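You operate a simulated robot arm through the tools that you are given. There is no shell and no other tool. Be economical: measure what you need, move in short steps, check, and stop when the job is done.

The job below is to be done with a simulated robot arm. You get a single attempt, and the scene is never put back.

Task
Clamp the cam plate and scrub the old grease off it.
Fine: wet the blue brush in the wash tray, put it back, free the clamp and leave the plate in the fixture. Set down upright: blue brush. What is to be rubbed or washed off counts as gone when no trace of it is left.

It is judged by the outcome, as a careful person would: the job done as asked, and still so three seconds after it is handed in. It fails if anything else is knocked over, pushed out of place, dropped, spilled or broken.

Robot
A 6-joint arm with a fingered hand, hanging from a carriage that runs on a rail from [-1743, -15] to [737, 6] (x, y) and turns from -359 to 328 degrees about z. Base frame: it is fixed where the carriage stands at the start and does not move with it; the origin is on the floor, on the carriage's upright axis, x ahead of it, y to its left, z up; the surface under the hand at the start is at about z = 850. Readings come in mm, degrees, newtons and seconds.
With the tool pointing down near the work surface it reaches from about 100 to 680 mm from the robot's upright axis, wherever it stands. Its first joint turns from -166.0 to 166.0 degrees. Places, roughly: clamp lever [600, -400, 900]; fixture [700, -400, 900]; wash tray [900, -300, 900]. Payload 4 kg.
The TCP is the grasp point between the finger pads, 29 mm short of the fingertips. In the tool frame z runs along the fingers and y along their closing line. Largest opening 100 mm; the body of the gripper starts 34 mm behind the TCP. The gripper is a hand of 5 fingers: y runs from the thumb to the fingers, the wrist lies at [-15, -114, -189] in the tool frame, and closing takes about 1.5 s.
Orientation is that of the tool frame in the base frame, as a unit quaternion [x, y, z, w]. With the fingers straight down and the wrist toward the robot, the tool's x, y and z point along [0, 1, 0], [1, 0, 0] and [0, 0, -1] of the base frame.

Tools
- The arm moves only by the tool servo_tool. Its argument "series" is a list of rows, each a list of 7 numbers: the shift along the tool's x, y, z in mm, then the turn, a rotation vector about the tool's x, y, z in degrees, then the finger opening in mm, from 0 to 100. In form: [[dx, dy, dz, wx, wy, wz, claw], ...]. A call has 1 to 10 rows; each row is the pose to reach, as a shift and turn from the pose commanded when the call began, along the tool's axes at that moment. A row lasts 0.2 s, in which the tool goes at most 50 mm and 8.6 degrees; a call with a longer step from one row to the next is refused whole, and so is a gripper value outside its range. Where a pose cannot be reached the arm comes as near as it can. A force on the tool above 40 N (or 10 N above the force at the start of the call, whichever is more), or a blocked arm, ends the call early, and 0.2 s more pass. Each finger travels about 108 mm/s and halts on what it meets, pressing with about 24 N; the grip force reading is that of the motor and also rises with nothing between the fingers. The clock runs only during rows and for 0.2 s after the last one: add rows that repeat a pose to give the fingers time. The reply holds the time, the measured pose of the TCP, the force on the tool along the base axes, the opening and the grip force, in the units named above and with some noise, with the torque about the TCP (base axes, N m) and any sound that the robot's microphone picked up.
- Cameras (640 x 400 px; columns grow to the right, rows downward): "scene" is now at [262.7, -25.2, 1738.8]; the picture's right is [-0.37, -0.93, 0.00], its down [-0.80, 0.32, -0.51] and it looks along [0.47, -0.19, -0.86] (base axes); focal length 280 px, centre (320, 200). "wrist" rides on the gripper at [66, -86, -121] in the tool frame; the picture's right is [-0.76, 0.31, -0.58], its down [-0.59, -0.70, 0.40] and it looks along [-0.28, 0.64, 0.71] (tool axes); focal length 247 px, centre (320, 200). There is no depth. A picture from a camera that has moved, and an enlarged one, comes with that camera's place and axes in the base frame and with its lens.
- snapshot(camera): a new picture of that camera. No time passes.
- slide_trunk(by): slides the trunk up (or, below 0, down) by that many mm; the arm and the scene camera ride with it, the base frame stays. It gives what a move gives, with no picture.
- roll_base(legs): drives the robot by 1 to 6 legs, each [ahead, left, turn to the left] in mm, mm and degrees, along the robot's own axes; the way and the turn of a leg run together, so that a leg with both is an arc; at most 1500 mm and 180 degrees a leg. The arm and the cameras ride along, it lands a little off, and it stops where it bumps. It keeps to its track: a leg is cut to what the track allows. It gives what a move gives.
- hand_shape(shape): the hand has 5 fingers and takes this shape, open, in about a second: jaw (thumb against the fingers, like two jaws); tri (thumb and two fingers); tip (a fingertip pinch); poke (one finger out to press); point (the index stretched); flat (the hand flat); cup (the hand cupped); fist (a fist). The gripper value then closes the fingers along that shape, each until it touches; the sizes above hold for jaw. It gives what a move gives, with no picture.
- pan_tilt(pan, tilt): turns the head with the scene camera to pan (to the left, within 155 degrees either way) and tilt (down, from -29 to 69), counted from straight ahead of the robot. It gives what a move gives.
- inspect(camera, box): a new picture of the part [left, top, right, bottom] of that camera's present view, enlarged. No time passes.
- hand_in(): hands the job in; it is judged then, once.

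Go step by step. Nothing tells you exact positions but the pictures and the camera data: compare them with the known pose of the tool, close in by small moves and look again before you grip or let go. The budget is 120 turns and 82 pictures, counting those below and the enlarged ones. Unless the task says otherwise, let go and move clear before handing in, and close with one line.

The tools are called after "Emit:" as a command line: name --pt "numbers of a row" for each row, then --argument value for the rest, lists and objects as JSON in quotes. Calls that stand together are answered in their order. servo_tool: Moves the arm, as the interface text tells. Its arguments: {"type":"object","properties":{"series":{"type":"array","items":{"type":"array","items":{"type":"number"}}}},"required":["series"]} The other tools are called the same way: slide_trunk (by) slides the trunk up or down; hand_shape (shape) gives the hand a shape; roll_base (legs) drives the base; pan_tilt (pan, tilt) turns the head that bears the scene camera; snapshot (camera) takes a picture; inspect (camera, box) takes an enlarged picture of a part of a camera's view; hand_in () hands the job in.

At the start:

```text
time_s: 0.0
position: [625.4, -222.2, 1223.5]
orientation: [0.708, 0.707, 0.0, 0.0]
force: [-0.3, 0.1, -1.0]
moment: [0.0, -0.04, -0.01]
opening: 100.0
grip_force: 0.3
shape: jaw
trunk travel left (down, up): [-466.0, 134.0]
robot x, y, heading: [-0.3, -0.8, 0.1]
head pan, tilt: [-21.9, 59.5]
```

scene: 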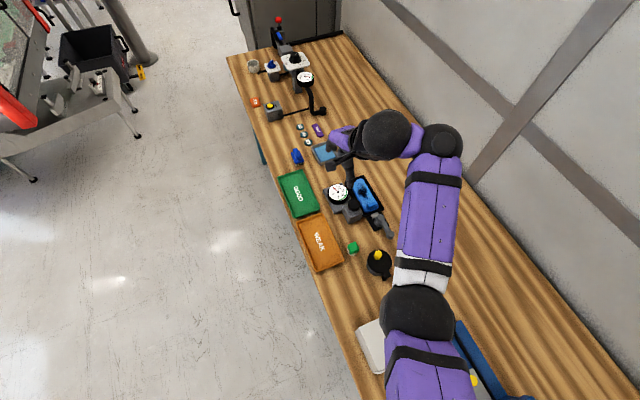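
wrist: 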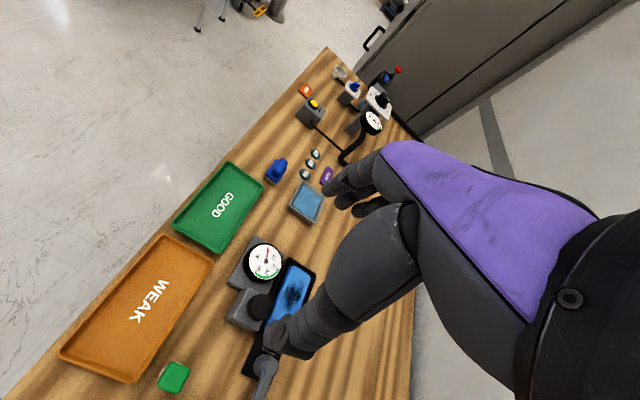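

I see a bench with a fixture (blue plate with black smear), a lever near it, a light-blue wash tray and a blue brush-like object. I'll take enlarged looks first.

Emit:
inspect --camera "scene" --box '[270, 110, 430, 290]'

Emit:
inspect --camera "wrist" --box '[200, 140, 400, 400]'

```text
2.22 times, centred on (350, 200) of scene
camera zoom: at [262.7, -25.2, 1738.8], right [-0.37, -0.93, 0.0], down [-0.8, 0.32, -0.51], along [0.47, -0.19, -0.86], focal length 623 px, centre (253, 200)
```

zoom: 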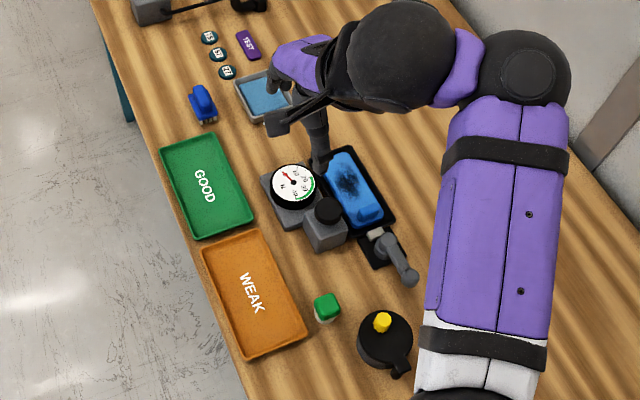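

```text
1.54 times, centred on (300, 270) of wrist
camera zoom: at [538.2, -156.1, 1344.1], right [0.31, -0.76, 0.58], down [-0.7, -0.59, -0.4], along [0.64, -0.28, -0.71], focal length 380 px, centre (351, 92)
```

zoom: 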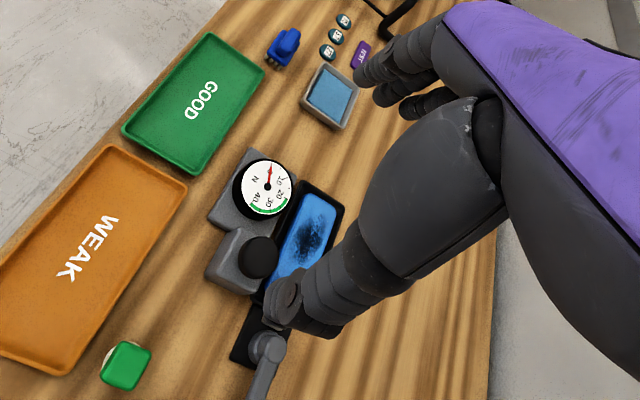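

The arm blocks part of the view. I'll pull it back, then drive the carriage ahead so everything's within reach.

Emit:
servo_tool --pt "30 -40 0 0 0 0 100" --pt "60 -80 0 0 0 0 100" --pt "90 -120 0 0 0 0 100" --pt "120 -160 0 0 0 0 100" --pt "150 -200 0 0 0 0 100" --pt "180 -240 0 0 0 0 100"

Emit:
roll_base --legs '[[450, 0, 0]]'

Emit:
pan_tilt --pan -42 --tilt 60

Emit:
snapshot --camera "scene"

Emit:
snapshot --camera "wrist"

```text
time_s: 1.4
position: [500.5, -67.8, 1095.7]
orientation: [0.708, 0.706, 0.002, 0.004]
force: [0.9, -0.7, -0.2]
moment: [-0.02, 0.03, 0.01]
opening: 99.7
grip_force: 0.0
shape: jaw
out of reach, approached as far as the arm can: row 1, 2, 3, 4, 5, 6
trunk travel left (down, up): [-466.0, 134.0]
robot x, y, heading: [-3.8, -0.8, 0.3]
head pan, tilt: [-21.9, 59.5]
```

```text
time_s: 4.2
position: [955.9, -63.3, 1094.5]
orientation: [0.707, 0.707, 0.002, 0.002]
force: [0.5, 0.3, -0.4]
moment: [0.02, 0.0, 0.01]
opening: 99.7
grip_force: 0.0
shape: jaw
trunk travel left (down, up): [-466.0, 134.0]
robot x, y, heading: [452.7, 6.3, -0.2]
head pan, tilt: [-21.9, 59.5]
```

```text
time_s: 5.0
position: [955.1, -64.3, 1094.9]
orientation: [0.708, 0.706, 0.001, 0.003]
force: [-0.4, -0.2, 0.1]
moment: [0.01, 0.02, 0.01]
opening: 99.8
grip_force: 0.1
shape: jaw
trunk travel left (down, up): [-466.0, 134.0]
robot x, y, heading: [458.1, 4.8, -0.1]
head pan, tilt: [-42.0, 60.0]
```

```text
77 pictures are left
camera scene: at [705.7, -40.9, 1738.2], right [-0.67, -0.74, 0.0], down [-0.64, 0.58, -0.5], along [0.37, -0.33, -0.87], focal length 280 px, centre (320, 200)
```

scene: 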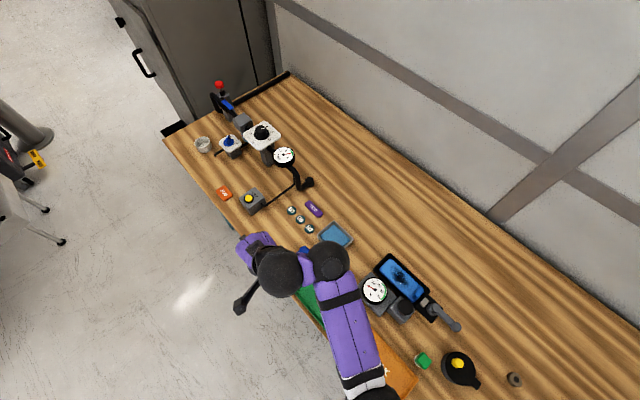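

```text
76 pictures are left
camera wrist: at [868.9, 2.3, 1214.9], right [0.3, -0.76, 0.58], down [-0.7, -0.59, -0.4], along [0.64, -0.29, -0.71], focal length 247 px, centre (320, 200)
```

wrist: 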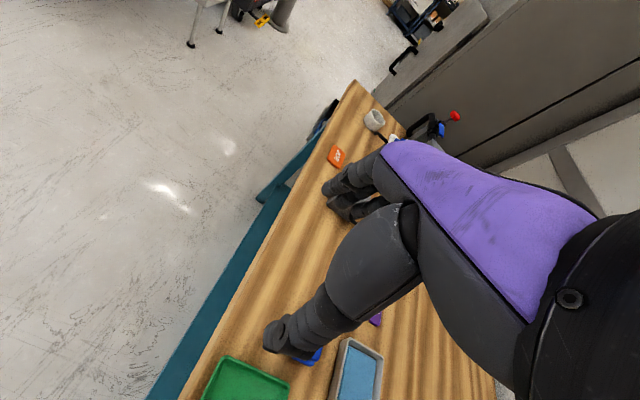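

The fixture and lever are now visible from the head. I'll enlarge that and the brush/tray area.

Emit:
inspect --camera "scene" --box '[340, 230, 480, 340]'

Emit:
servo_tool --pt "-40 -10 0 0 0 -6 100" --pt "-80 -20 0 0 0 -12 100" --pt "-120 -35 0 0 0 -18 100" --pt "-160 -60 0 0 0 -24 100" --pt "-200 -85 0 0 0 -30 100" --pt "-240 -110 0 0 0 -36 100" --pt "-280 -135 0 0 0 -42 100" --pt "-310 -160 0 0 0 -48 100"

Emit:
snapshot --camera "scene"

Emit:
snapshot --camera "wrist"

```text
3.64 times, centred on (410, 285) of scene
camera zoom: at [705.7, -40.9, 1738.2], right [-0.67, -0.74, 0.0], down [-0.64, 0.58, -0.5], along [0.37, -0.33, -0.87], focal length 1019 px, centre (-7, -109)
```

zoom: 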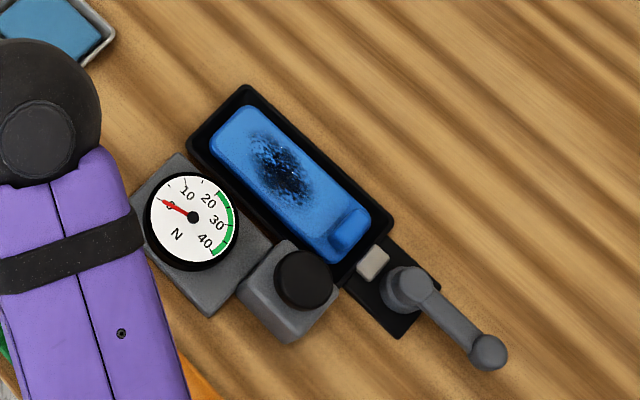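

```text
time_s: 6.8
position: [835.5, -414.0, 1100.4]
orientation: [0.383, 0.924, 0.0, 0.003]
force: [0.6, -0.7, 0.3]
moment: [0.02, 0.03, 0.01]
opening: 99.7
grip_force: 0.0
shape: jaw
out of reach, approached as far as the arm can: row 1, 2, 3, 4, 5, 6, 7, 8
trunk travel left (down, up): [-466.0, 134.0]
robot x, y, heading: [457.1, 4.3, 0.5]
head pan, tilt: [-42.0, 60.0]
```

```text
74 pictures are left
camera scene: at [705.7, -41.1, 1738.2], right [-0.67, -0.74, 0.0], down [-0.64, 0.58, -0.5], along [0.37, -0.34, -0.87], focal length 280 px, centre (320, 200)
```

scene: 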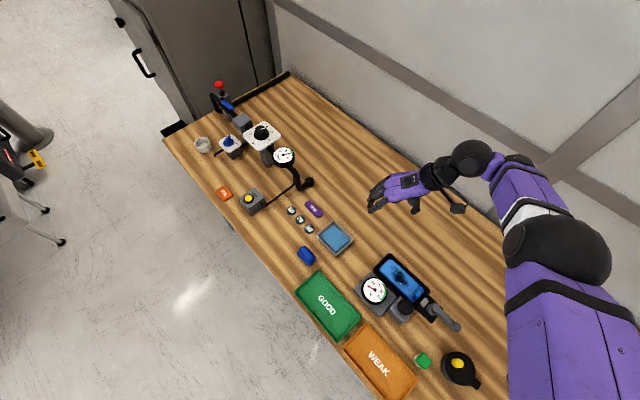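

```text
73 pictures are left
camera wrist: at [727.1, -427.8, 1221.8], right [0.75, -0.32, 0.58], down [-0.08, -0.91, -0.4], along [0.66, 0.25, -0.71], focal length 247 px, centre (320, 200)
```

wrist: 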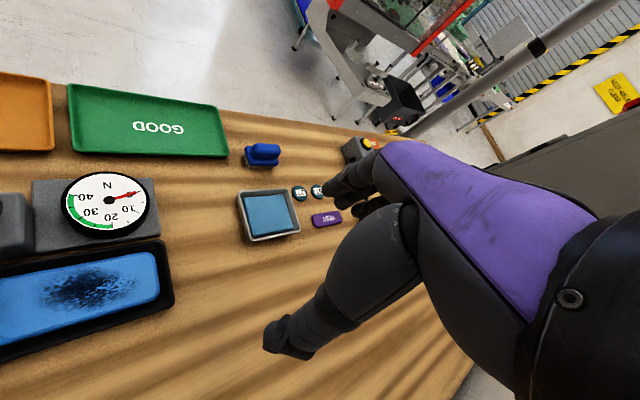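

Plate lies along x at about (700,-370); lever points to -x from pivot near (586,-366); brush about (952,-207), tray about (938,-317). Closer looks now.

Emit:
inspect --camera "wrist" --box '[220, 120, 360, 250]'

Emit:
inspect --camera "scene" --box '[350, 240, 490, 390]'

```text
3.08 times, centred on (290, 185) of wrist
camera zoom: at [727.1, -427.8, 1221.8], right [0.75, -0.32, 0.58], down [-0.08, -0.91, -0.4], along [0.66, 0.25, -0.71], focal length 760 px, centre (412, 246)
```

zoom: 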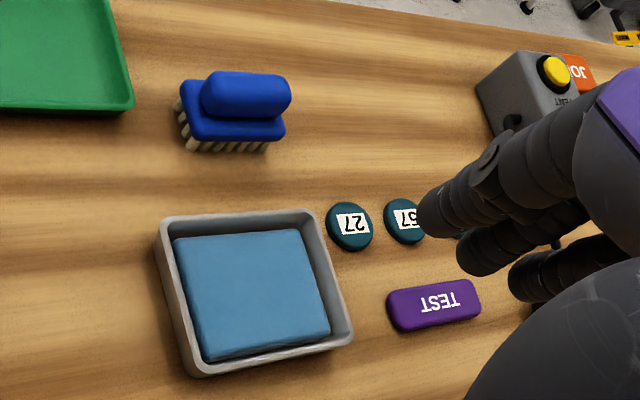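

```text
2.67 times, centred on (420, 315) of scene
camera zoom: at [705.7, -41.1, 1738.2], right [-0.67, -0.74, 0.0], down [-0.64, 0.58, -0.5], along [0.37, -0.34, -0.87], focal length 748 px, centre (53, -107)
```

zoom: 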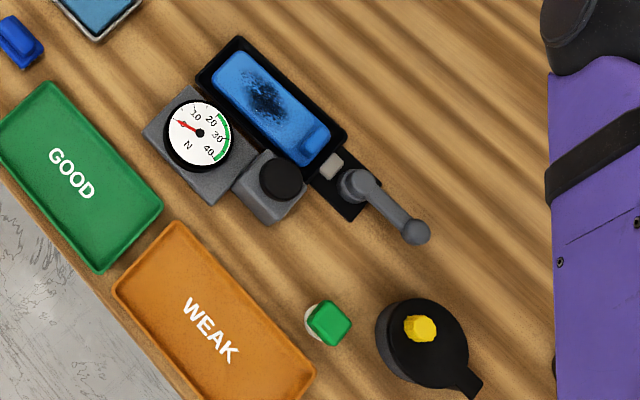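

The brush stands bristles-down with a grip bar on top, along x. I'll swing the tool so its y points to base -y, over toward the fixture for a closer look at the lever.

Emit:
servo_tool --pt "26 0 0 0 0 8 100" --pt "52 0 0 0 0 16 100" --pt "78 0 0 0 0 24 100" --pt "104 0 0 0 0 32 100" --pt "130 0 0 0 0 40 100" --pt "156 0 0 0 0 48 100" --pt "182 0 0 0 0 56 100" --pt "208 0 0 0 0 64 100" --pt "234 0 0 0 0 72 100" --pt "260 0 0 0 0 80 100"

Emit:
servo_tool --pt "0 0 0 0 0 8 100" --pt "0 0 0 0 0 16 100" --pt "0 0 0 0 0 24 100" --pt "0 0 0 0 0 32 100" --pt "0 0 0 0 0 40 100" --pt "0 0 0 0 0 48 100" --pt "0 0 0 0 0 55 100"

Emit:
snapshot --camera "wrist"

```text
time_s: 9.0
position: [679.6, -212.6, 1046.7]
orientation: [0.889, 0.457, 0.001, 0.006]
force: [0.4, -0.4, -0.3]
moment: [0.01, -0.01, 0.0]
opening: 99.9
grip_force: 0.0
shape: jaw
out of reach, approached as far as the arm can: row 1, 2, 3, 4, 5, 6, 7, 8, 9, 10
trunk travel left (down, up): [-466.0, 134.0]
robot x, y, heading: [456.2, 5.9, -0.1]
head pan, tilt: [-42.0, 60.0]
```

```text
time_s: 10.6
position: [648.6, -264.6, 974.6]
orientation: [1.0, 0.007, 0.007, 0.004]
force: [-0.2, 1.1, 0.0]
moment: [0.01, -0.09, 0.01]
opening: 99.9
grip_force: 0.1
shape: jaw
out of reach, approached as far as the arm can: row 1, 2, 3, 4, 5, 6, 7
trunk travel left (down, up): [-466.0, 134.0]
robot x, y, heading: [456.3, 1.2, -0.1]
head pan, tilt: [-42.0, 60.0]
```

```text
70 pictures are left
camera wrist: at [710.6, -177.2, 1095.7], right [-0.76, -0.31, 0.57], down [-0.59, 0.69, -0.41], along [-0.27, -0.65, -0.71], focal length 247 px, centre (320, 200)
```

wrist: 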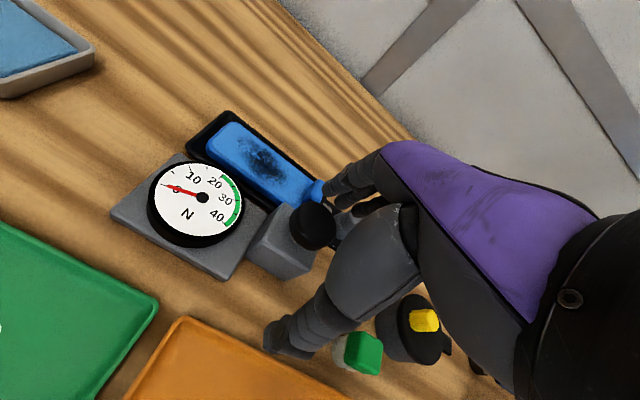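

The hand hides the lever in this view; I'll raise the trunk and shift the hand toward -x so the lever falls in the clear left part of the picture.

Emit:
slide_trunk --by 100

Emit:
servo_tool --pt "-40 0 0 0 0 0 100" --pt "-80 5 0 0 0 0 100" --pt "-120 10 0 0 0 0 100" --pt "-160 20 0 0 0 0 100" --pt "-190 30 0 0 0 0 100"

Emit:
snapshot --camera "wrist"

```text
time_s: 11.9
position: [648.1, -264.7, 1074.8]
orientation: [1.0, 0.003, 0.007, 0.003]
force: [0.9, -0.8, -0.4]
moment: [-0.02, 0.02, -0.02]
opening: 99.8
grip_force: 0.1
shape: jaw
trunk travel left (down, up): [-566.0, 34.0]
robot x, y, heading: [456.6, -0.1, 0.0]
head pan, tilt: [-42.0, 60.0]
```

```text
time_s: 13.1
position: [457.9, -295.2, 1072.9]
orientation: [1.0, 0.004, 0.009, 0.003]
force: [-1.4, 0.6, -0.1]
moment: [-0.01, -0.15, 0.03]
opening: 100.0
grip_force: 0.0
shape: jaw
trunk travel left (down, up): [-566.0, 34.0]
robot x, y, heading: [454.2, 3.5, 0.1]
head pan, tilt: [-42.0, 60.0]
```

```text
69 pictures are left
camera wrist: at [519.9, -209.4, 1194.2], right [-0.76, -0.31, 0.57], down [-0.59, 0.7, -0.41], along [-0.27, -0.65, -0.71], focal length 247 px, centre (320, 200)
```

wrist: 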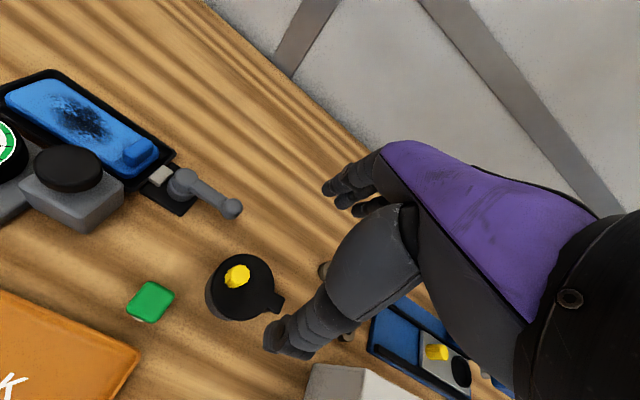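

Emit:
inspect --camera "wrist" --box '[20, 80, 260, 250]'

Emit:
inspect --camera "scene" --box '[390, 260, 470, 340]'

```text
2.35 times, centred on (140, 165) of wrist
camera zoom: at [519.9, -209.4, 1194.2], right [-0.76, -0.31, 0.57], down [-0.59, 0.7, -0.41], along [-0.27, -0.65, -0.71], focal length 581 px, centre (744, 282)
```

zoom: 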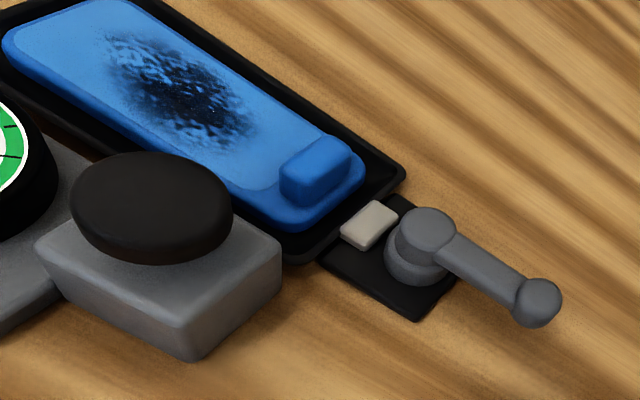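

```text
5.00 times, centred on (430, 300) of scene
camera zoom: at [705.5, -40.9, 1838.1], right [-0.67, -0.74, 0.0], down [-0.64, 0.58, -0.5], along [0.37, -0.33, -0.87], focal length 1402 px, centre (-230, -300)
```

zoom: 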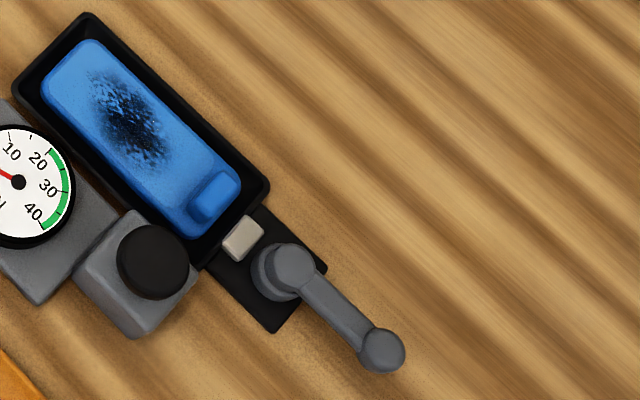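

The lever is a cam lever swinging about a vertical pivot near (582,-375), knob at about (515,-377,893); turning it should drive the small pad against the plate. I'll bring the open hand above the knob.

Emit:
servo_tool --pt "20 27 20 0 0 0 100" --pt "40 54 40 0 0 0 100" --pt "57 82 60 0 0 0 100" --pt "57 82 100 0 0 0 100" --pt "57 82 113 0 0 0 100" --pt "57 82 113 0 0 0 100"

Emit:
snapshot --camera "wrist"

Emit:
inspect --camera "scene" --box '[380, 240, 500, 360]'

```text
time_s: 14.5
position: [518.8, -381.0, 959.3]
orientation: [1.0, 0.002, 0.008, 0.003]
force: [0.6, 0.1, 0.0]
moment: [0.02, -0.02, -0.02]
opening: 100.0
grip_force: 0.0
shape: jaw
trunk travel left (down, up): [-566.0, 34.0]
robot x, y, heading: [453.8, 4.4, -0.2]
head pan, tilt: [-42.0, 60.0]
```

```text
66 pictures are left
camera wrist: at [580.4, -292.6, 1080.6], right [-0.76, -0.31, 0.57], down [-0.59, 0.7, -0.41], along [-0.27, -0.65, -0.71], focal length 247 px, centre (320, 200)
```

wrist: 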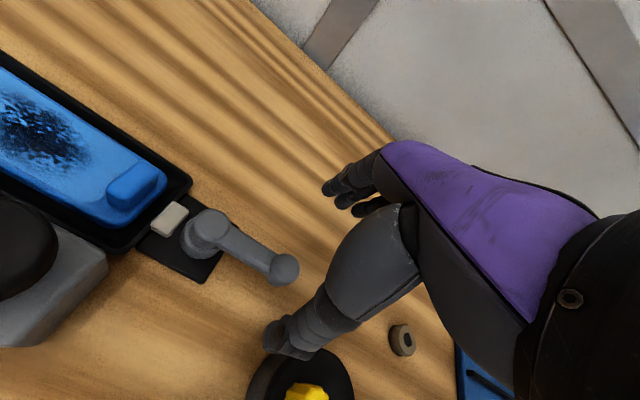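

```text
3.33 times, centred on (440, 300) of scene
camera zoom: at [705.6, -41.0, 1838.2], right [-0.67, -0.74, 0.0], down [-0.64, 0.58, -0.5], along [0.37, -0.33, -0.87], focal length 934 px, centre (-80, -133)
```

zoom: 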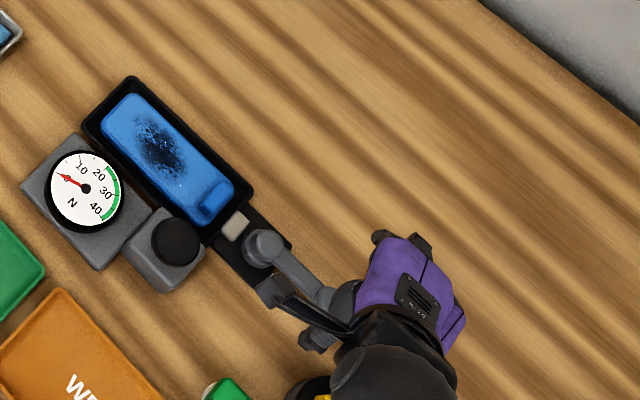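

Knob is right under the hand. I'll descend so the jaws straddle the lever near the knob, staying clear of the black pot.

Emit:
servo_tool --pt "7 -4 20 0 0 0 100" --pt "7 -4 40 0 0 0 100" --pt "7 -4 60 0 0 0 100" --pt "7 -4 60 0 0 0 100"

Emit:
snapshot --camera "wrist"

Emit:
inspect --camera "scene" --box '[400, 260, 480, 340]'

```text
time_s: 15.5
position: [527.2, -374.3, 902.4]
orientation: [1.0, 0.003, 0.008, 0.003]
force: [0.1, -0.1, -0.1]
moment: [0.03, 0.0, -0.04]
opening: 99.8
grip_force: 0.0
shape: jaw
trunk travel left (down, up): [-566.0, 34.0]
robot x, y, heading: [456.2, 1.8, 0.3]
head pan, tilt: [-42.0, 60.0]
```

```text
64 pictures are left
camera wrist: at [588.5, -287.8, 1022.9], right [-0.76, -0.31, 0.57], down [-0.59, 0.7, -0.41], along [-0.27, -0.65, -0.71], focal length 247 px, centre (320, 200)
```

wrist: 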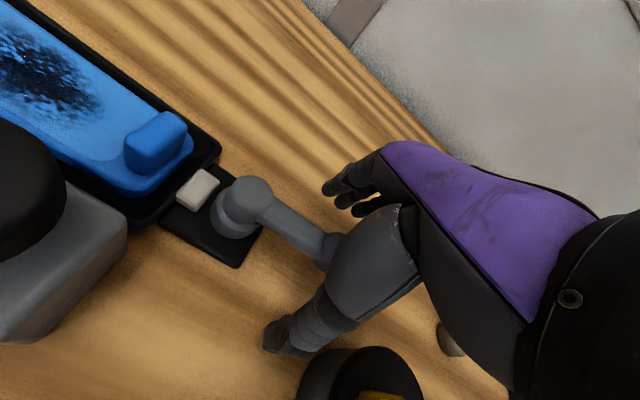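

```text
5.00 times, centred on (440, 300) of scene
camera zoom: at [705.6, -41.0, 1838.2], right [-0.67, -0.74, 0.0], down [-0.64, 0.58, -0.5], along [0.37, -0.33, -0.87], focal length 1402 px, centre (-280, -300)
```

zoom: 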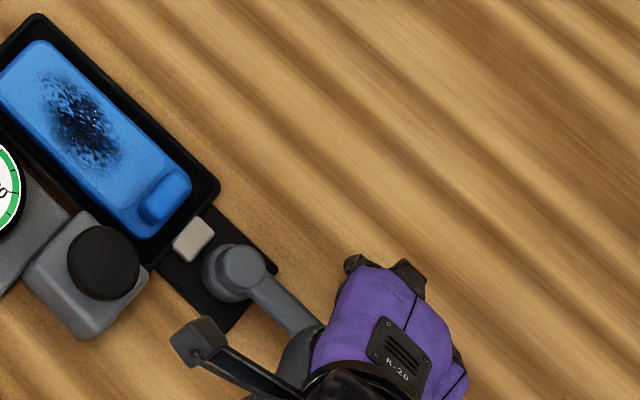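

The lever lies between thumb and fingers. Closing on it.

Emit:
servo_tool --pt "0 0 0 0 0 0 60" --pt "0 0 0 0 0 0 30" --pt "0 0 0 0 0 0 0" --pt "0 0 0 0 0 0 0" --pt "0 0 0 0 0 0 0" --pt "0 0 0 0 0 0 0" --pt "0 0 0 0 0 0 0" --pt "0 0 0 0 0 0 0"

Emit:
snapshot --camera "wrist"

```text
time_s: 17.3
position: [526.2, -373.4, 901.3]
orientation: [1.0, 0.003, 0.008, 0.001]
force: [0.7, -0.2, -9.6]
moment: [-0.04, -0.01, 0.0]
opening: 12.4
grip_force: 24.2
shape: jaw
trunk travel left (down, up): [-566.0, 34.0]
robot x, y, heading: [453.3, 2.7, 0.1]
head pan, tilt: [-42.0, 60.0]
```

```text
62 pictures are left
camera wrist: at [588.4, -286.7, 1022.5], right [-0.76, -0.31, 0.57], down [-0.59, 0.7, -0.41], along [-0.27, -0.65, -0.71], focal length 247 px, centre (320, 200)
```

wrist: 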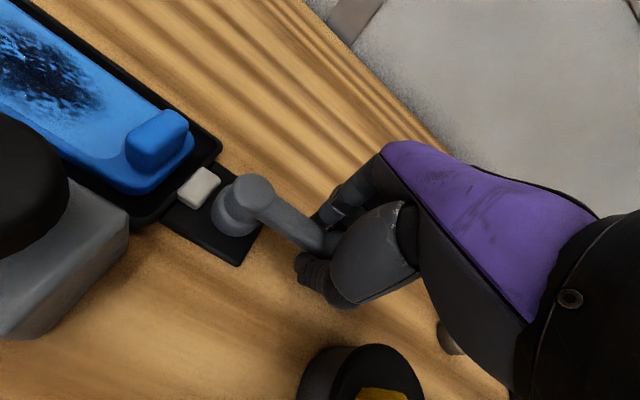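

The lever bar is gripped. I'll swing it gently toward -y about the pivot and watch the forces.

Emit:
servo_tool --pt "0.1 2.9 0 0 0 -3 0" --pt "0.3 5.7 0 0 0 -6 0" --pt "0.7 8.6 0 0 0 -9 0" --pt "1.2 11.4 0 0 0 -12 0"

Emit:
snapshot --camera "wrist"

```text
time_s: 18.3
position: [525.9, -381.6, 898.3]
orientation: [0.994, 0.108, 0.007, 0.0]
force: [-4.3, 19.1, 3.9]
moment: [0.31, 0.06, -0.09]
opening: 12.3
grip_force: 23.8
shape: jaw
trunk travel left (down, up): [-566.0, 34.0]
robot x, y, heading: [459.7, 3.5, -0.2]
head pan, tilt: [-42.0, 60.0]
```

```text
61 pictures are left
camera wrist: at [569.1, -282.5, 1019.9], right [-0.68, -0.46, 0.57], down [-0.72, 0.56, -0.41], along [-0.13, -0.69, -0.72], focal length 247 px, centre (320, 200)
```

wrist: 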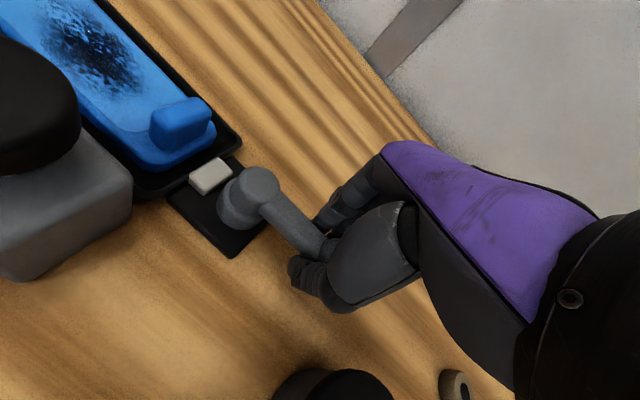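

There's about 19 N of resistance this way. I'll test the other direction for comparison.

Emit:
servo_tool --pt "0.1 -5.7 0 0 0 6 0" --pt "0 -11.4 0 0 0 12 0" --pt "-0.5 -14.3 0 0 0 15 0" --pt "0 -17.1 0 0 0 18 0" --pt "0 -20 0 0 0 21 0" --pt "0 -22.8 0 0 0 24 0"

Emit:
snapshot --camera "wrist"

```text
time_s: 19.7
position: [527.1, -362.2, 898.9]
orientation: [0.995, -0.1, 0.01, 0.002]
force: [12.9, -2.3, -19.7]
moment: [-0.13, -0.2, 0.08]
opening: 11.1
grip_force: 23.5
shape: jaw
trunk travel left (down, up): [-566.0, 34.0]
robot x, y, heading: [456.2, 6.9, -0.1]
head pan, tilt: [-42.0, 60.0]
```

```text
60 pictures are left
camera wrist: at [603.8, -291.0, 1022.3], right [-0.81, -0.15, 0.56], down [-0.43, 0.8, -0.41], along [-0.39, -0.58, -0.72], focal length 247 px, centre (320, 200)
```

wrist: 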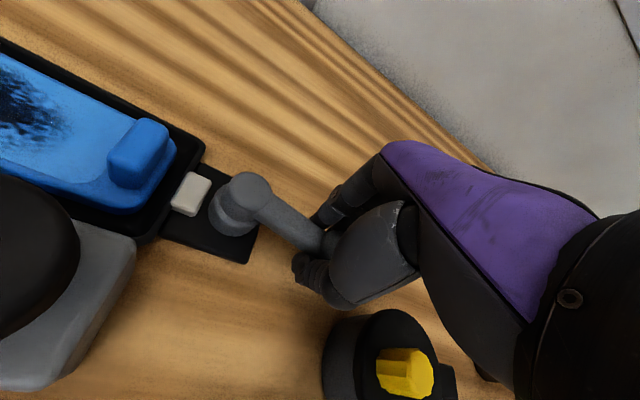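

It moves freely toward +y, so that's the clamping direction. Continuing along the arc.

Emit:
servo_tool --pt "2.3 -5.7 1 0 0 6 0" --pt "3.2 -11.4 2 0 0 12 0" --pt "4.7 -17 2 0 0 18 0" --pt "6.8 -22.4 2 0 0 24 0" --pt "9.4 -27.5 2 0 0 30 0"

Emit:
snapshot --camera "wrist"

Emit:
inspect --camera "scene" --box '[380, 240, 480, 340]'

```text
time_s: 20.9
position: [538.4, -337.8, 898.2]
orientation: [0.934, -0.356, 0.011, -0.001]
force: [5.2, -3.8, -1.6]
moment: [-0.16, -0.05, 0.05]
opening: 11.4
grip_force: 24.2
shape: jaw
trunk travel left (down, up): [-566.0, 34.0]
robot x, y, heading: [453.1, 5.9, -0.1]
head pan, tilt: [-42.0, 60.0]
```

```text
59 pictures are left
camera wrist: at [641.5, -316.8, 1021.2], right [-0.78, 0.28, 0.56], down [0.04, 0.91, -0.41], along [-0.63, -0.3, -0.72], focal length 247 px, centre (320, 200)
```

wrist: 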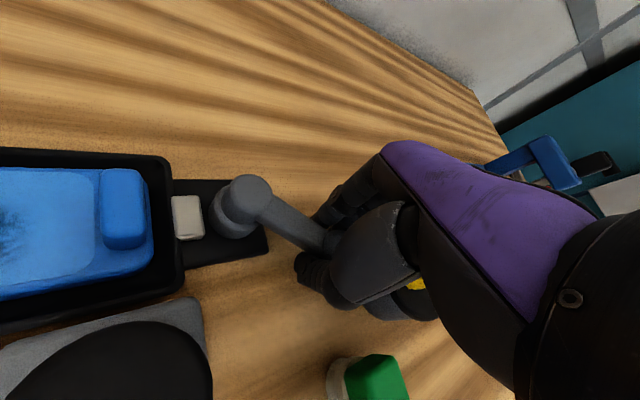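

```text
4.00 times, centred on (430, 290) of scene
camera zoom: at [705.9, -41.2, 1838.4], right [-0.67, -0.74, 0.0], down [-0.64, 0.58, -0.5], along [0.37, -0.34, -0.87], focal length 1121 px, centre (-120, -160)
```

zoom: 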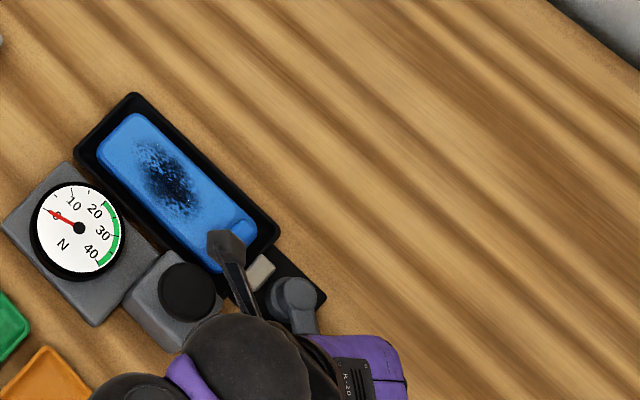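

The lever turns well (~42°) and the pad is moving. Continue in small steps, watching forces.

Emit:
servo_tool --pt "0.3 -5.7 0 0 0 6 0" --pt "1.2 -11.4 0 0 0 12 0" --pt "2.7 -17 0 0 0 18 0" --pt "4.8 -22.4 0 0 0 24 0" --pt "7.4 -27.5 0 0 0 30 0"

Emit:
snapshot --camera "wrist"

```text
time_s: 22.1
position: [562.0, -323.2, 898.6]
orientation: [0.811, -0.585, 0.008, -0.003]
force: [1.5, -4.8, -5.4]
moment: [-0.14, 0.04, 0.07]
opening: 11.8
grip_force: 24.0
shape: jaw
trunk travel left (down, up): [-566.0, 34.0]
robot x, y, heading: [451.4, -0.5, -0.3]
head pan, tilt: [-42.0, 60.0]
```

```text
57 pictures are left
camera wrist: at [659.9, -357.2, 1021.0], right [-0.54, 0.63, 0.57], down [0.49, 0.78, -0.39], along [-0.69, 0.06, -0.72], focal length 247 px, centre (320, 200)
```

wrist: 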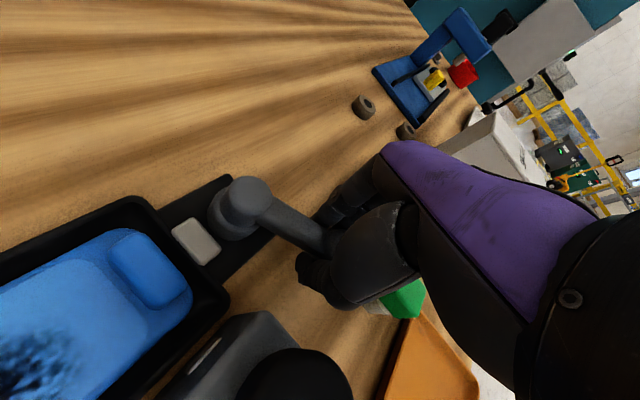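

About 69° turned. Continue cautiously.

Emit:
servo_tool --pt "0.1 -3.8 0 0 0 4 0" --pt "0.5 -7.7 0 0 0 8 0" --pt "1.2 -11.4 0 0 0 12 0" --pt "2.1 -15.2 0 0 0 16 0" --pt "3.3 -18.8 0 0 0 20 0" --pt "4.8 -22.4 0 0 0 24 0"

Emit:
snapshot --camera "wrist"

```text
time_s: 23.5
position: [583.7, -320.1, 898.7]
orientation: [-0.671, 0.742, -0.007, 0.004]
force: [-0.1, 0.5, -13.8]
moment: [-0.06, 0.12, 0.07]
opening: 11.7
grip_force: 24.0
shape: jaw
trunk travel left (down, up): [-566.0, 34.0]
robot x, y, heading: [457.6, 3.6, 0.3]
head pan, tilt: [-42.0, 60.0]
```

```text
56 pictures are left
camera wrist: at [658.4, -392.3, 1021.1], right [-0.24, 0.79, 0.57], down [0.76, 0.51, -0.39], along [-0.6, 0.34, -0.72], focal length 247 px, centre (320, 200)
```

wrist: 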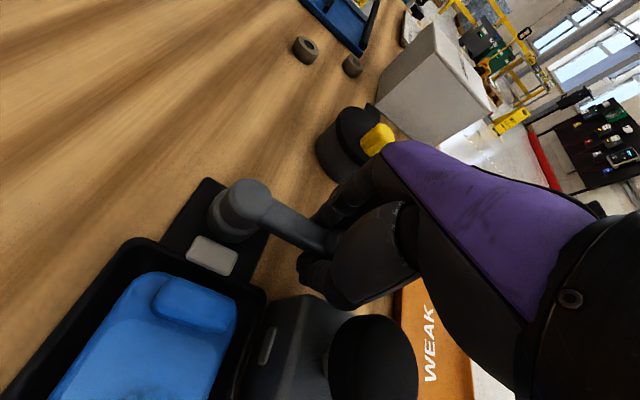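

Emit:
inspect --camera "wrist" --box '[80, 150, 360, 400]'

```text
1.60 times, centred on (220, 275) of wrist
camera zoom: at [658.4, -392.3, 1021.1], right [-0.24, 0.79, 0.57], down [0.76, 0.51, -0.39], along [-0.6, 0.34, -0.72], focal length 395 px, centre (480, 80)
```

zoom: 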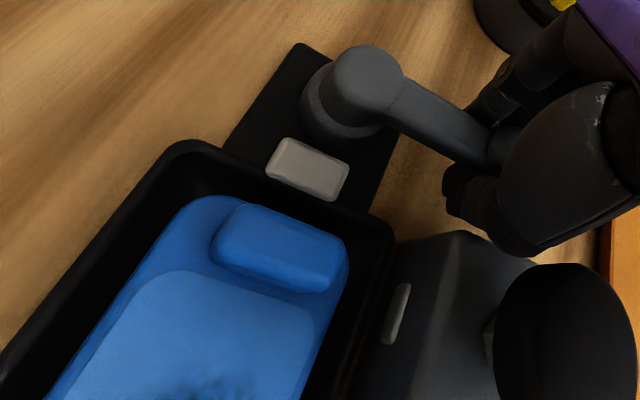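

The pad now nearly touches the fixture wall. I'll go a few degrees more to feel for a stop.

Emit:
servo_tool --pt "0.1 -3.8 0 0 0 4 0" --pt "0.5 -7.7 0 0 0 8 0" --pt "0.5 -7.7 0 0 0 8 0"

Emit:
inspect --camera "wrist" --box '[80, 150, 360, 400]'

```text
time_s: 24.3
position: [587.4, -322.3, 899.4]
orientation: [-0.617, 0.787, -0.005, 0.003]
force: [-17.4, -2.0, -9.7]
moment: [-0.11, 0.28, 0.22]
opening: 11.4
grip_force: 23.3
shape: jaw
trunk travel left (down, up): [-566.0, 34.0]
robot x, y, heading: [456.4, 5.1, -0.3]
head pan, tilt: [-42.0, 60.0]
```

```text
1.60 times, centred on (220, 275) of wrist
camera zoom: at [651.1, -404.2, 1020.8], right [-0.12, 0.81, 0.57], down [0.83, 0.4, -0.39], along [-0.55, 0.42, -0.72], focal length 395 px, centre (480, 80)
```

zoom: 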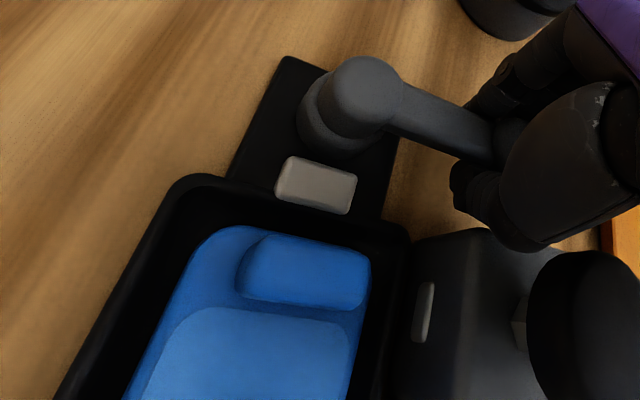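

The lever now meets a stop (17 N), about 92° over. I'll open just a little (dome is near the thumb) and lift straight up.

Emit:
servo_tool --pt "0 -3 0 0 0 3 20" --pt "0 -3 0 0 0 3 45" --pt "0 -3 0 0 0 3 45" --pt "0 -3 0 0 0 3 45" --pt "0 -3 0 0 0 3 45"

Emit:
snapshot --camera "wrist"

```text
time_s: 25.5
position: [587.8, -320.7, 898.2]
orientation: [-0.596, 0.803, -0.004, 0.003]
force: [-30.5, 10.1, 13.5]
moment: [-0.09, -0.63, 0.14]
opening: 31.2
grip_force: 0.1
shape: jaw
trunk travel left (down, up): [-566.0, 34.0]
robot x, y, heading: [454.9, 4.8, 0.2]
head pan, tilt: [-42.0, 60.0]
```

```text
53 pictures are left
camera wrist: at [648.2, -407.4, 1020.3], right [-0.08, 0.82, 0.57], down [0.85, 0.36, -0.39], along [-0.53, 0.45, -0.72], focal length 247 px, centre (320, 200)
```

wrist: 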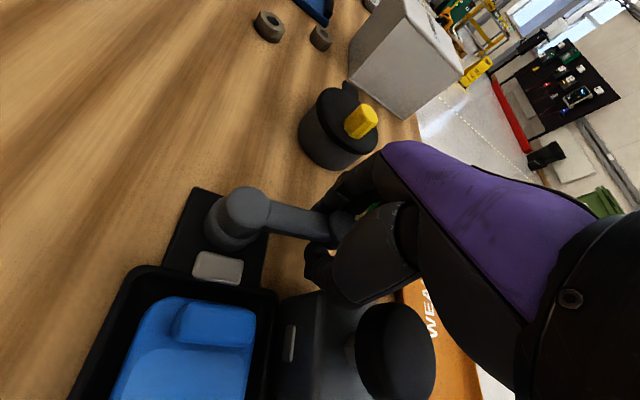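

The thumb is pressing the neighbouring block while opening. I'll back off a touch toward -x and then lift.

Emit:
servo_tool --pt "0 4 0 0 0 3 27" --pt "0 6 0 0 0 3 27" --pt "0 6 0 0 0 3 30"

Emit:
snapshot --camera "wrist"

```text
time_s: 26.3
position: [584.7, -319.1, 898.4]
orientation: [-0.575, 0.818, -0.005, 0.004]
force: [-14.0, 6.2, 7.5]
moment: [-0.09, -0.37, 0.06]
opening: 23.9
grip_force: 0.0
shape: jaw
trunk travel left (down, up): [-566.0, 34.0]
robot x, y, heading: [459.2, 4.3, -0.3]
head pan, tilt: [-42.0, 60.0]
```

```text
52 pictures are left
camera wrist: at [640.2, -409.4, 1020.4], right [-0.04, 0.82, 0.57], down [0.87, 0.31, -0.39], along [-0.5, 0.48, -0.72], focal length 247 px, centre (320, 200)
```

wrist: 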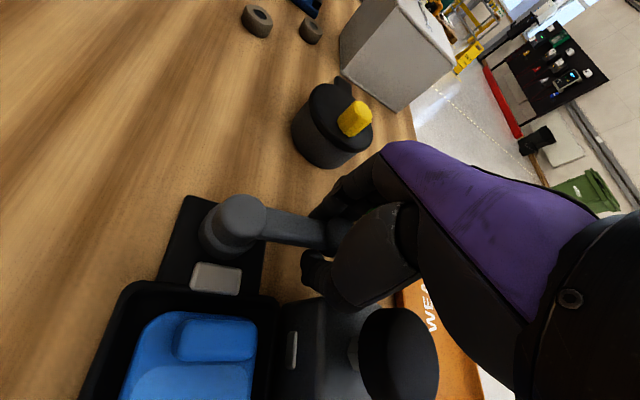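

Emit:
servo_tool --pt "0 3 0 0 0 0 30" --pt "0 5 0 0 0 0 30" --pt "0 5 0 0 0 0 30"

```text
time_s: 27.1
position: [584.2, -320.9, 899.9]
orientation: [-0.577, 0.817, -0.009, 0.004]
force: [-0.6, -4.0, -0.5]
moment: [0.02, -0.02, -0.13]
opening: 30.2
grip_force: 0.0
shape: jaw
trunk travel left (down, up): [-566.0, 34.0]
robot x, y, heading: [458.8, 2.6, -0.0]
head pan, tilt: [-42.0, 60.0]
```

Forces are relaxed and the fingers open 30 mm. Lifting straight up.

Emit:
servo_tool --pt "0 0 -10 0 0 0 30" --pt "0 0 -25 0 0 0 30" --pt "0 0 -50 0 0 0 34" --pt "0 0 -85 0 0 0 40" --pt "0 0 -120 0 0 0 60"

Emit:
snapshot --camera "wrist"

```text
time_s: 28.3
position: [607.5, -354.2, 981.3]
orientation: [-0.577, 0.817, -0.007, 0.005]
force: [-0.7, 0.5, 0.1]
moment: [0.0, 0.0, 0.03]
opening: 59.9
grip_force: 0.0
shape: jaw
out of reach, approached as far as the arm can: row 3, 4, 5
trunk travel left (down, up): [-566.0, 34.0]
robot x, y, heading: [453.5, 4.4, 0.2]
head pan, tilt: [-42.0, 60.0]
```

```text
51 pictures are left
camera wrist: at [663.0, -443.3, 1103.9], right [-0.04, 0.82, 0.57], down [0.87, 0.32, -0.39], along [-0.5, 0.48, -0.72], focal length 247 px, centre (320, 200)
```

wrist: 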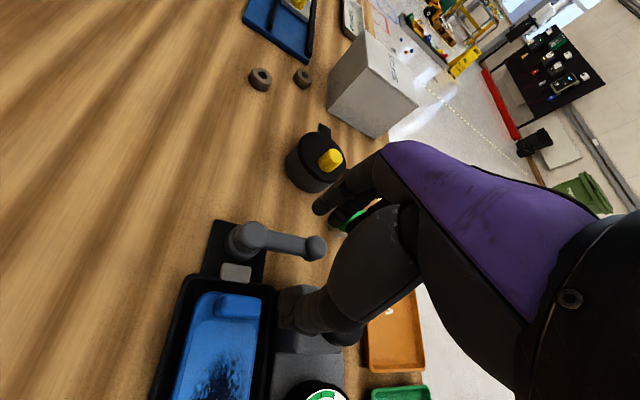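

Lever stays over at ~90° with the pad against the fixture. Now turn the hand back and rise toward the middle, then check clamp and brush from the head camera.

Emit:
servo_tool --pt "-10 -1 -9 0 0 -8 100" --pt "-20 -2 -18 0 0 -16 100" --pt "-30 -3 -27 0 0 -24 100" --pt "-40 -4 -36 0 0 -32 100" --pt "-50 -5 -45 0 0 -40 100" --pt "-60 -6 -54 0 0 -48 100" --pt "-70 -7 -63 0 0 -56 100" --pt "-80 -8 -72 0 0 -64 100" --pt "-90 -8 -81 0 0 -72 100" --pt "-98 -8 -90 0 0 -80 100"

Emit:
servo_tool --pt "0 0 0 0 0 -8 100" --pt "0 0 0 0 0 -16 100" --pt "0 0 0 0 0 -24 100" --pt "0 0 0 0 0 -30 100"

Emit:
snapshot --camera "scene"

```text
time_s: 30.5
position: [620.2, -309.7, 1001.1]
orientation: [0.967, -0.253, 0.011, 0.001]
force: [0.5, 0.4, 0.6]
moment: [0.05, -0.02, -0.03]
opening: 100.0
grip_force: 0.1
shape: jaw
out of reach, approached as far as the arm can: row 1, 2, 3, 4, 5, 6, 7, 8, 9, 10
trunk travel left (down, up): [-566.0, 34.0]
robot x, y, heading: [452.9, 3.9, -0.1]
head pan, tilt: [-42.0, 60.0]
```

```text
time_s: 31.5
position: [619.4, -310.6, 998.2]
orientation: [1.0, 0.005, 0.008, 0.002]
force: [-0.1, 0.1, 0.3]
moment: [0.0, 0.0, 0.04]
opening: 99.7
grip_force: 0.1
shape: jaw
trunk travel left (down, up): [-566.0, 34.0]
robot x, y, heading: [455.0, 3.5, -0.1]
head pan, tilt: [-42.0, 60.0]
```

```text
50 pictures are left
camera scene: at [705.7, -41.0, 1838.2], right [-0.67, -0.74, 0.0], down [-0.64, 0.58, -0.5], along [0.37, -0.33, -0.87], focal length 280 px, centre (320, 200)
```

scene: 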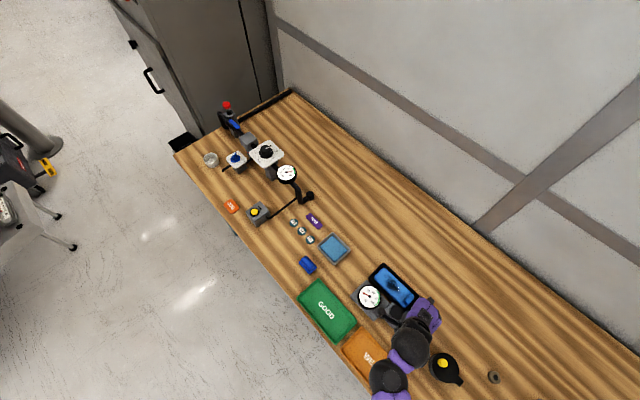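

Now over to the brush at about (953,-204).

Emit:
servo_tool --pt "42 -13 -10 0 0 0 100" --pt "84 -26 -20 0 0 0 100" --pt "126 -39 -30 0 0 0 100" --pt "168 -52 -30 0 0 0 100" --pt "210 -65 -30 0 0 0 100" --pt "252 -78 -30 0 0 0 100" --pt "294 -92 -20 0 0 0 100" --pt "333 -104 0 0 0 0 100" --pt "333 -104 0 0 0 0 100"

Emit:
snapshot --camera "wrist"

Emit:
inspect --camera "scene" --box '[340, 230, 480, 370]'

```text
time_s: 33.5
position: [951.6, -205.2, 1003.6]
orientation: [1.0, 0.003, 0.008, 0.002]
force: [-0.2, 0.0, 0.2]
moment: [0.01, 0.02, 0.02]
opening: 100.1
grip_force: 0.0
shape: jaw
trunk travel left (down, up): [-566.0, 34.0]
robot x, y, heading: [454.0, 4.2, 0.0]
head pan, tilt: [-42.0, 60.0]
```

```text
49 pictures are left
camera wrist: at [1013.6, -118.2, 1124.7], right [-0.77, -0.31, 0.57], down [-0.59, 0.7, -0.41], along [-0.27, -0.65, -0.71], focal length 247 px, centre (320, 200)
```

wrist: 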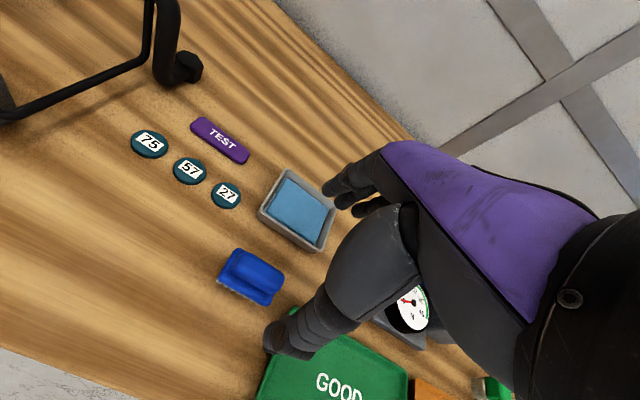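

```text
2.86 times, centred on (410, 300) of scene
camera zoom: at [705.7, -41.0, 1838.2], right [-0.67, -0.74, 0.0], down [-0.64, 0.58, -0.5], along [0.37, -0.33, -0.87], focal length 801 px, centre (63, -86)
```

zoom: 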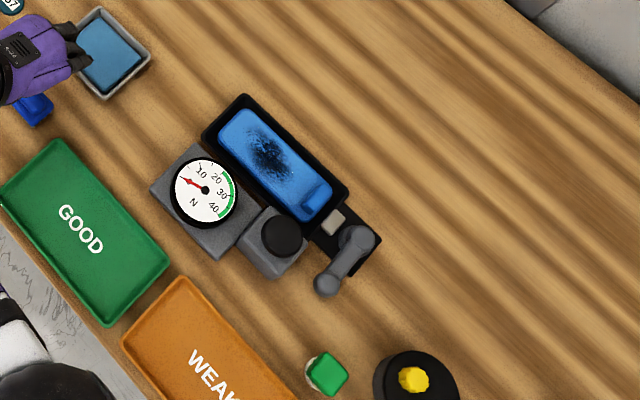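

Emit:
inspect --camera "wrist" --box '[190, 220, 350, 360]'

```text
2.86 times, centred on (270, 290) of wrist
camera zoom: at [1013.6, -118.2, 1124.7], right [-0.77, -0.31, 0.57], down [-0.59, 0.7, -0.41], along [-0.27, -0.65, -0.71], focal length 706 px, centre (463, -57)
```

zoom: 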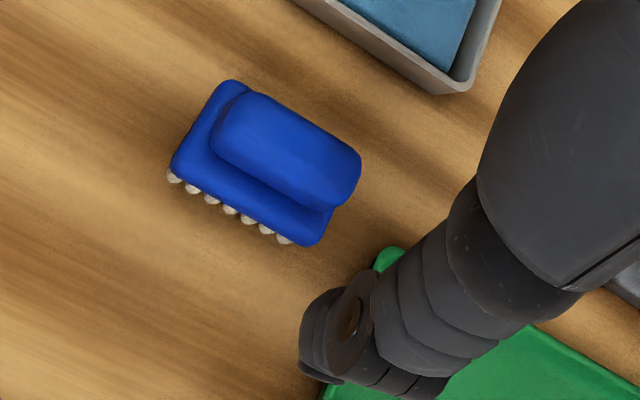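

The clamp lever sits at its stop, pad at the fixture. Brush handle centre is about (953,-206). Descend with jaws straddling it.

Emit:
servo_tool --pt "1 1 30 0 0 -3 100" --pt "1 1 60 0 0 -3 100" --pt "1 1 90 0 0 -3 100" --pt "1 1 98 0 0 -3 100" --pt "1 1 98 0 0 -3 100"

Emit:
snapshot --camera "wrist"

Emit:
inspect --camera "scene" --box '[280, 220, 360, 290]'

```text
time_s: 34.7
position: [939.1, -198.8, 927.5]
orientation: [1.0, 0.029, 0.008, 0.002]
force: [-1.1, -0.4, 0.5]
moment: [0.01, 0.01, -0.01]
opening: 99.8
grip_force: 0.2
shape: jaw
out of reach, approached as far as the arm can: row 3, 4, 5
trunk travel left (down, up): [-566.0, 34.0]
robot x, y, heading: [458.6, 4.7, -0.0]
head pan, tilt: [-42.0, 60.0]
```

```text
46 pictures are left
camera wrist: at [996.3, -108.1, 1049.5], right [-0.75, -0.35, 0.57], down [-0.62, 0.67, -0.41], along [-0.23, -0.66, -0.71], focal length 247 px, centre (320, 200)
```

wrist: 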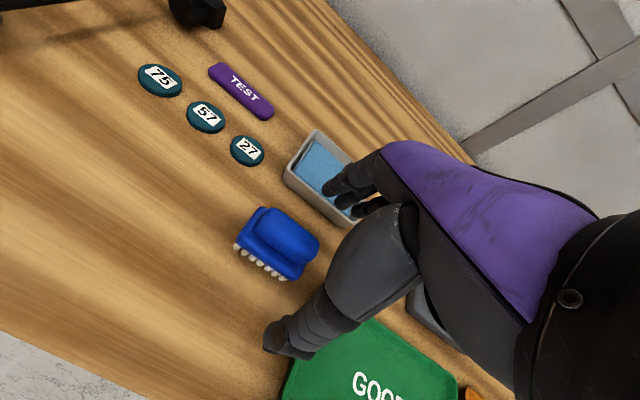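

```text
5.71 times, centred on (320, 255) of scene
camera zoom: at [705.6, -41.0, 1838.2], right [-0.67, -0.74, 0.0], down [-0.64, 0.58, -0.5], along [0.37, -0.33, -0.87], focal length 1602 px, centre (320, -114)
```

zoom: 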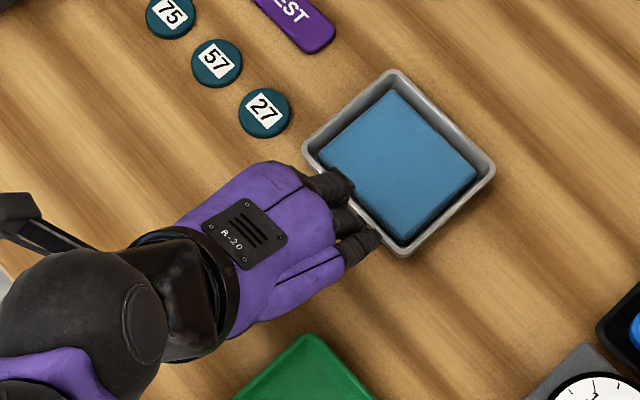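

The raised trunk limits reach downward. I'll lift the hand, lower the trunk 100 mm, then descend.

Emit:
servo_tool --pt "5 3 -35 0 0 0 100" --pt "10 6 -70 0 0 0 100" --pt "14 8 -105 0 0 0 100" --pt "14 8 -105 0 0 0 100"

Emit:
slide_trunk --by -100

Emit:
snapshot --camera "wrist"

```text
time_s: 35.7
position: [955.0, -204.6, 1036.4]
orientation: [1.0, 0.028, 0.008, 0.002]
force: [-0.3, 0.2, 0.2]
moment: [-0.03, -0.05, -0.01]
opening: 100.3
grip_force: 0.1
shape: jaw
trunk travel left (down, up): [-566.0, 34.0]
robot x, y, heading: [457.0, 2.4, -0.0]
head pan, tilt: [-42.0, 60.0]
```

```text
time_s: 37.0
position: [954.7, -204.7, 936.9]
orientation: [1.0, 0.028, 0.007, 0.003]
force: [0.6, -0.4, -0.4]
moment: [0.01, 0.01, 0.06]
opening: 100.0
grip_force: 0.1
shape: jaw
trunk travel left (down, up): [-466.0, 134.0]
robot x, y, heading: [459.1, 0.2, -0.3]
head pan, tilt: [-42.0, 60.0]
```

```text
44 pictures are left
camera wrist: at [1012.1, -114.1, 1057.1], right [-0.75, -0.35, 0.57], down [-0.62, 0.67, -0.41], along [-0.23, -0.66, -0.71], focal length 247 px, centre (320, 200)
```

wrist: 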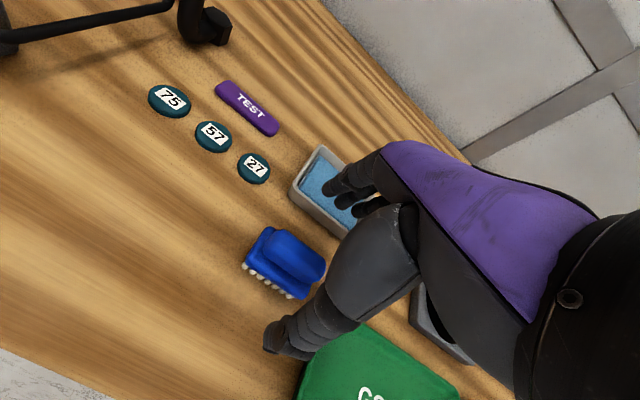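

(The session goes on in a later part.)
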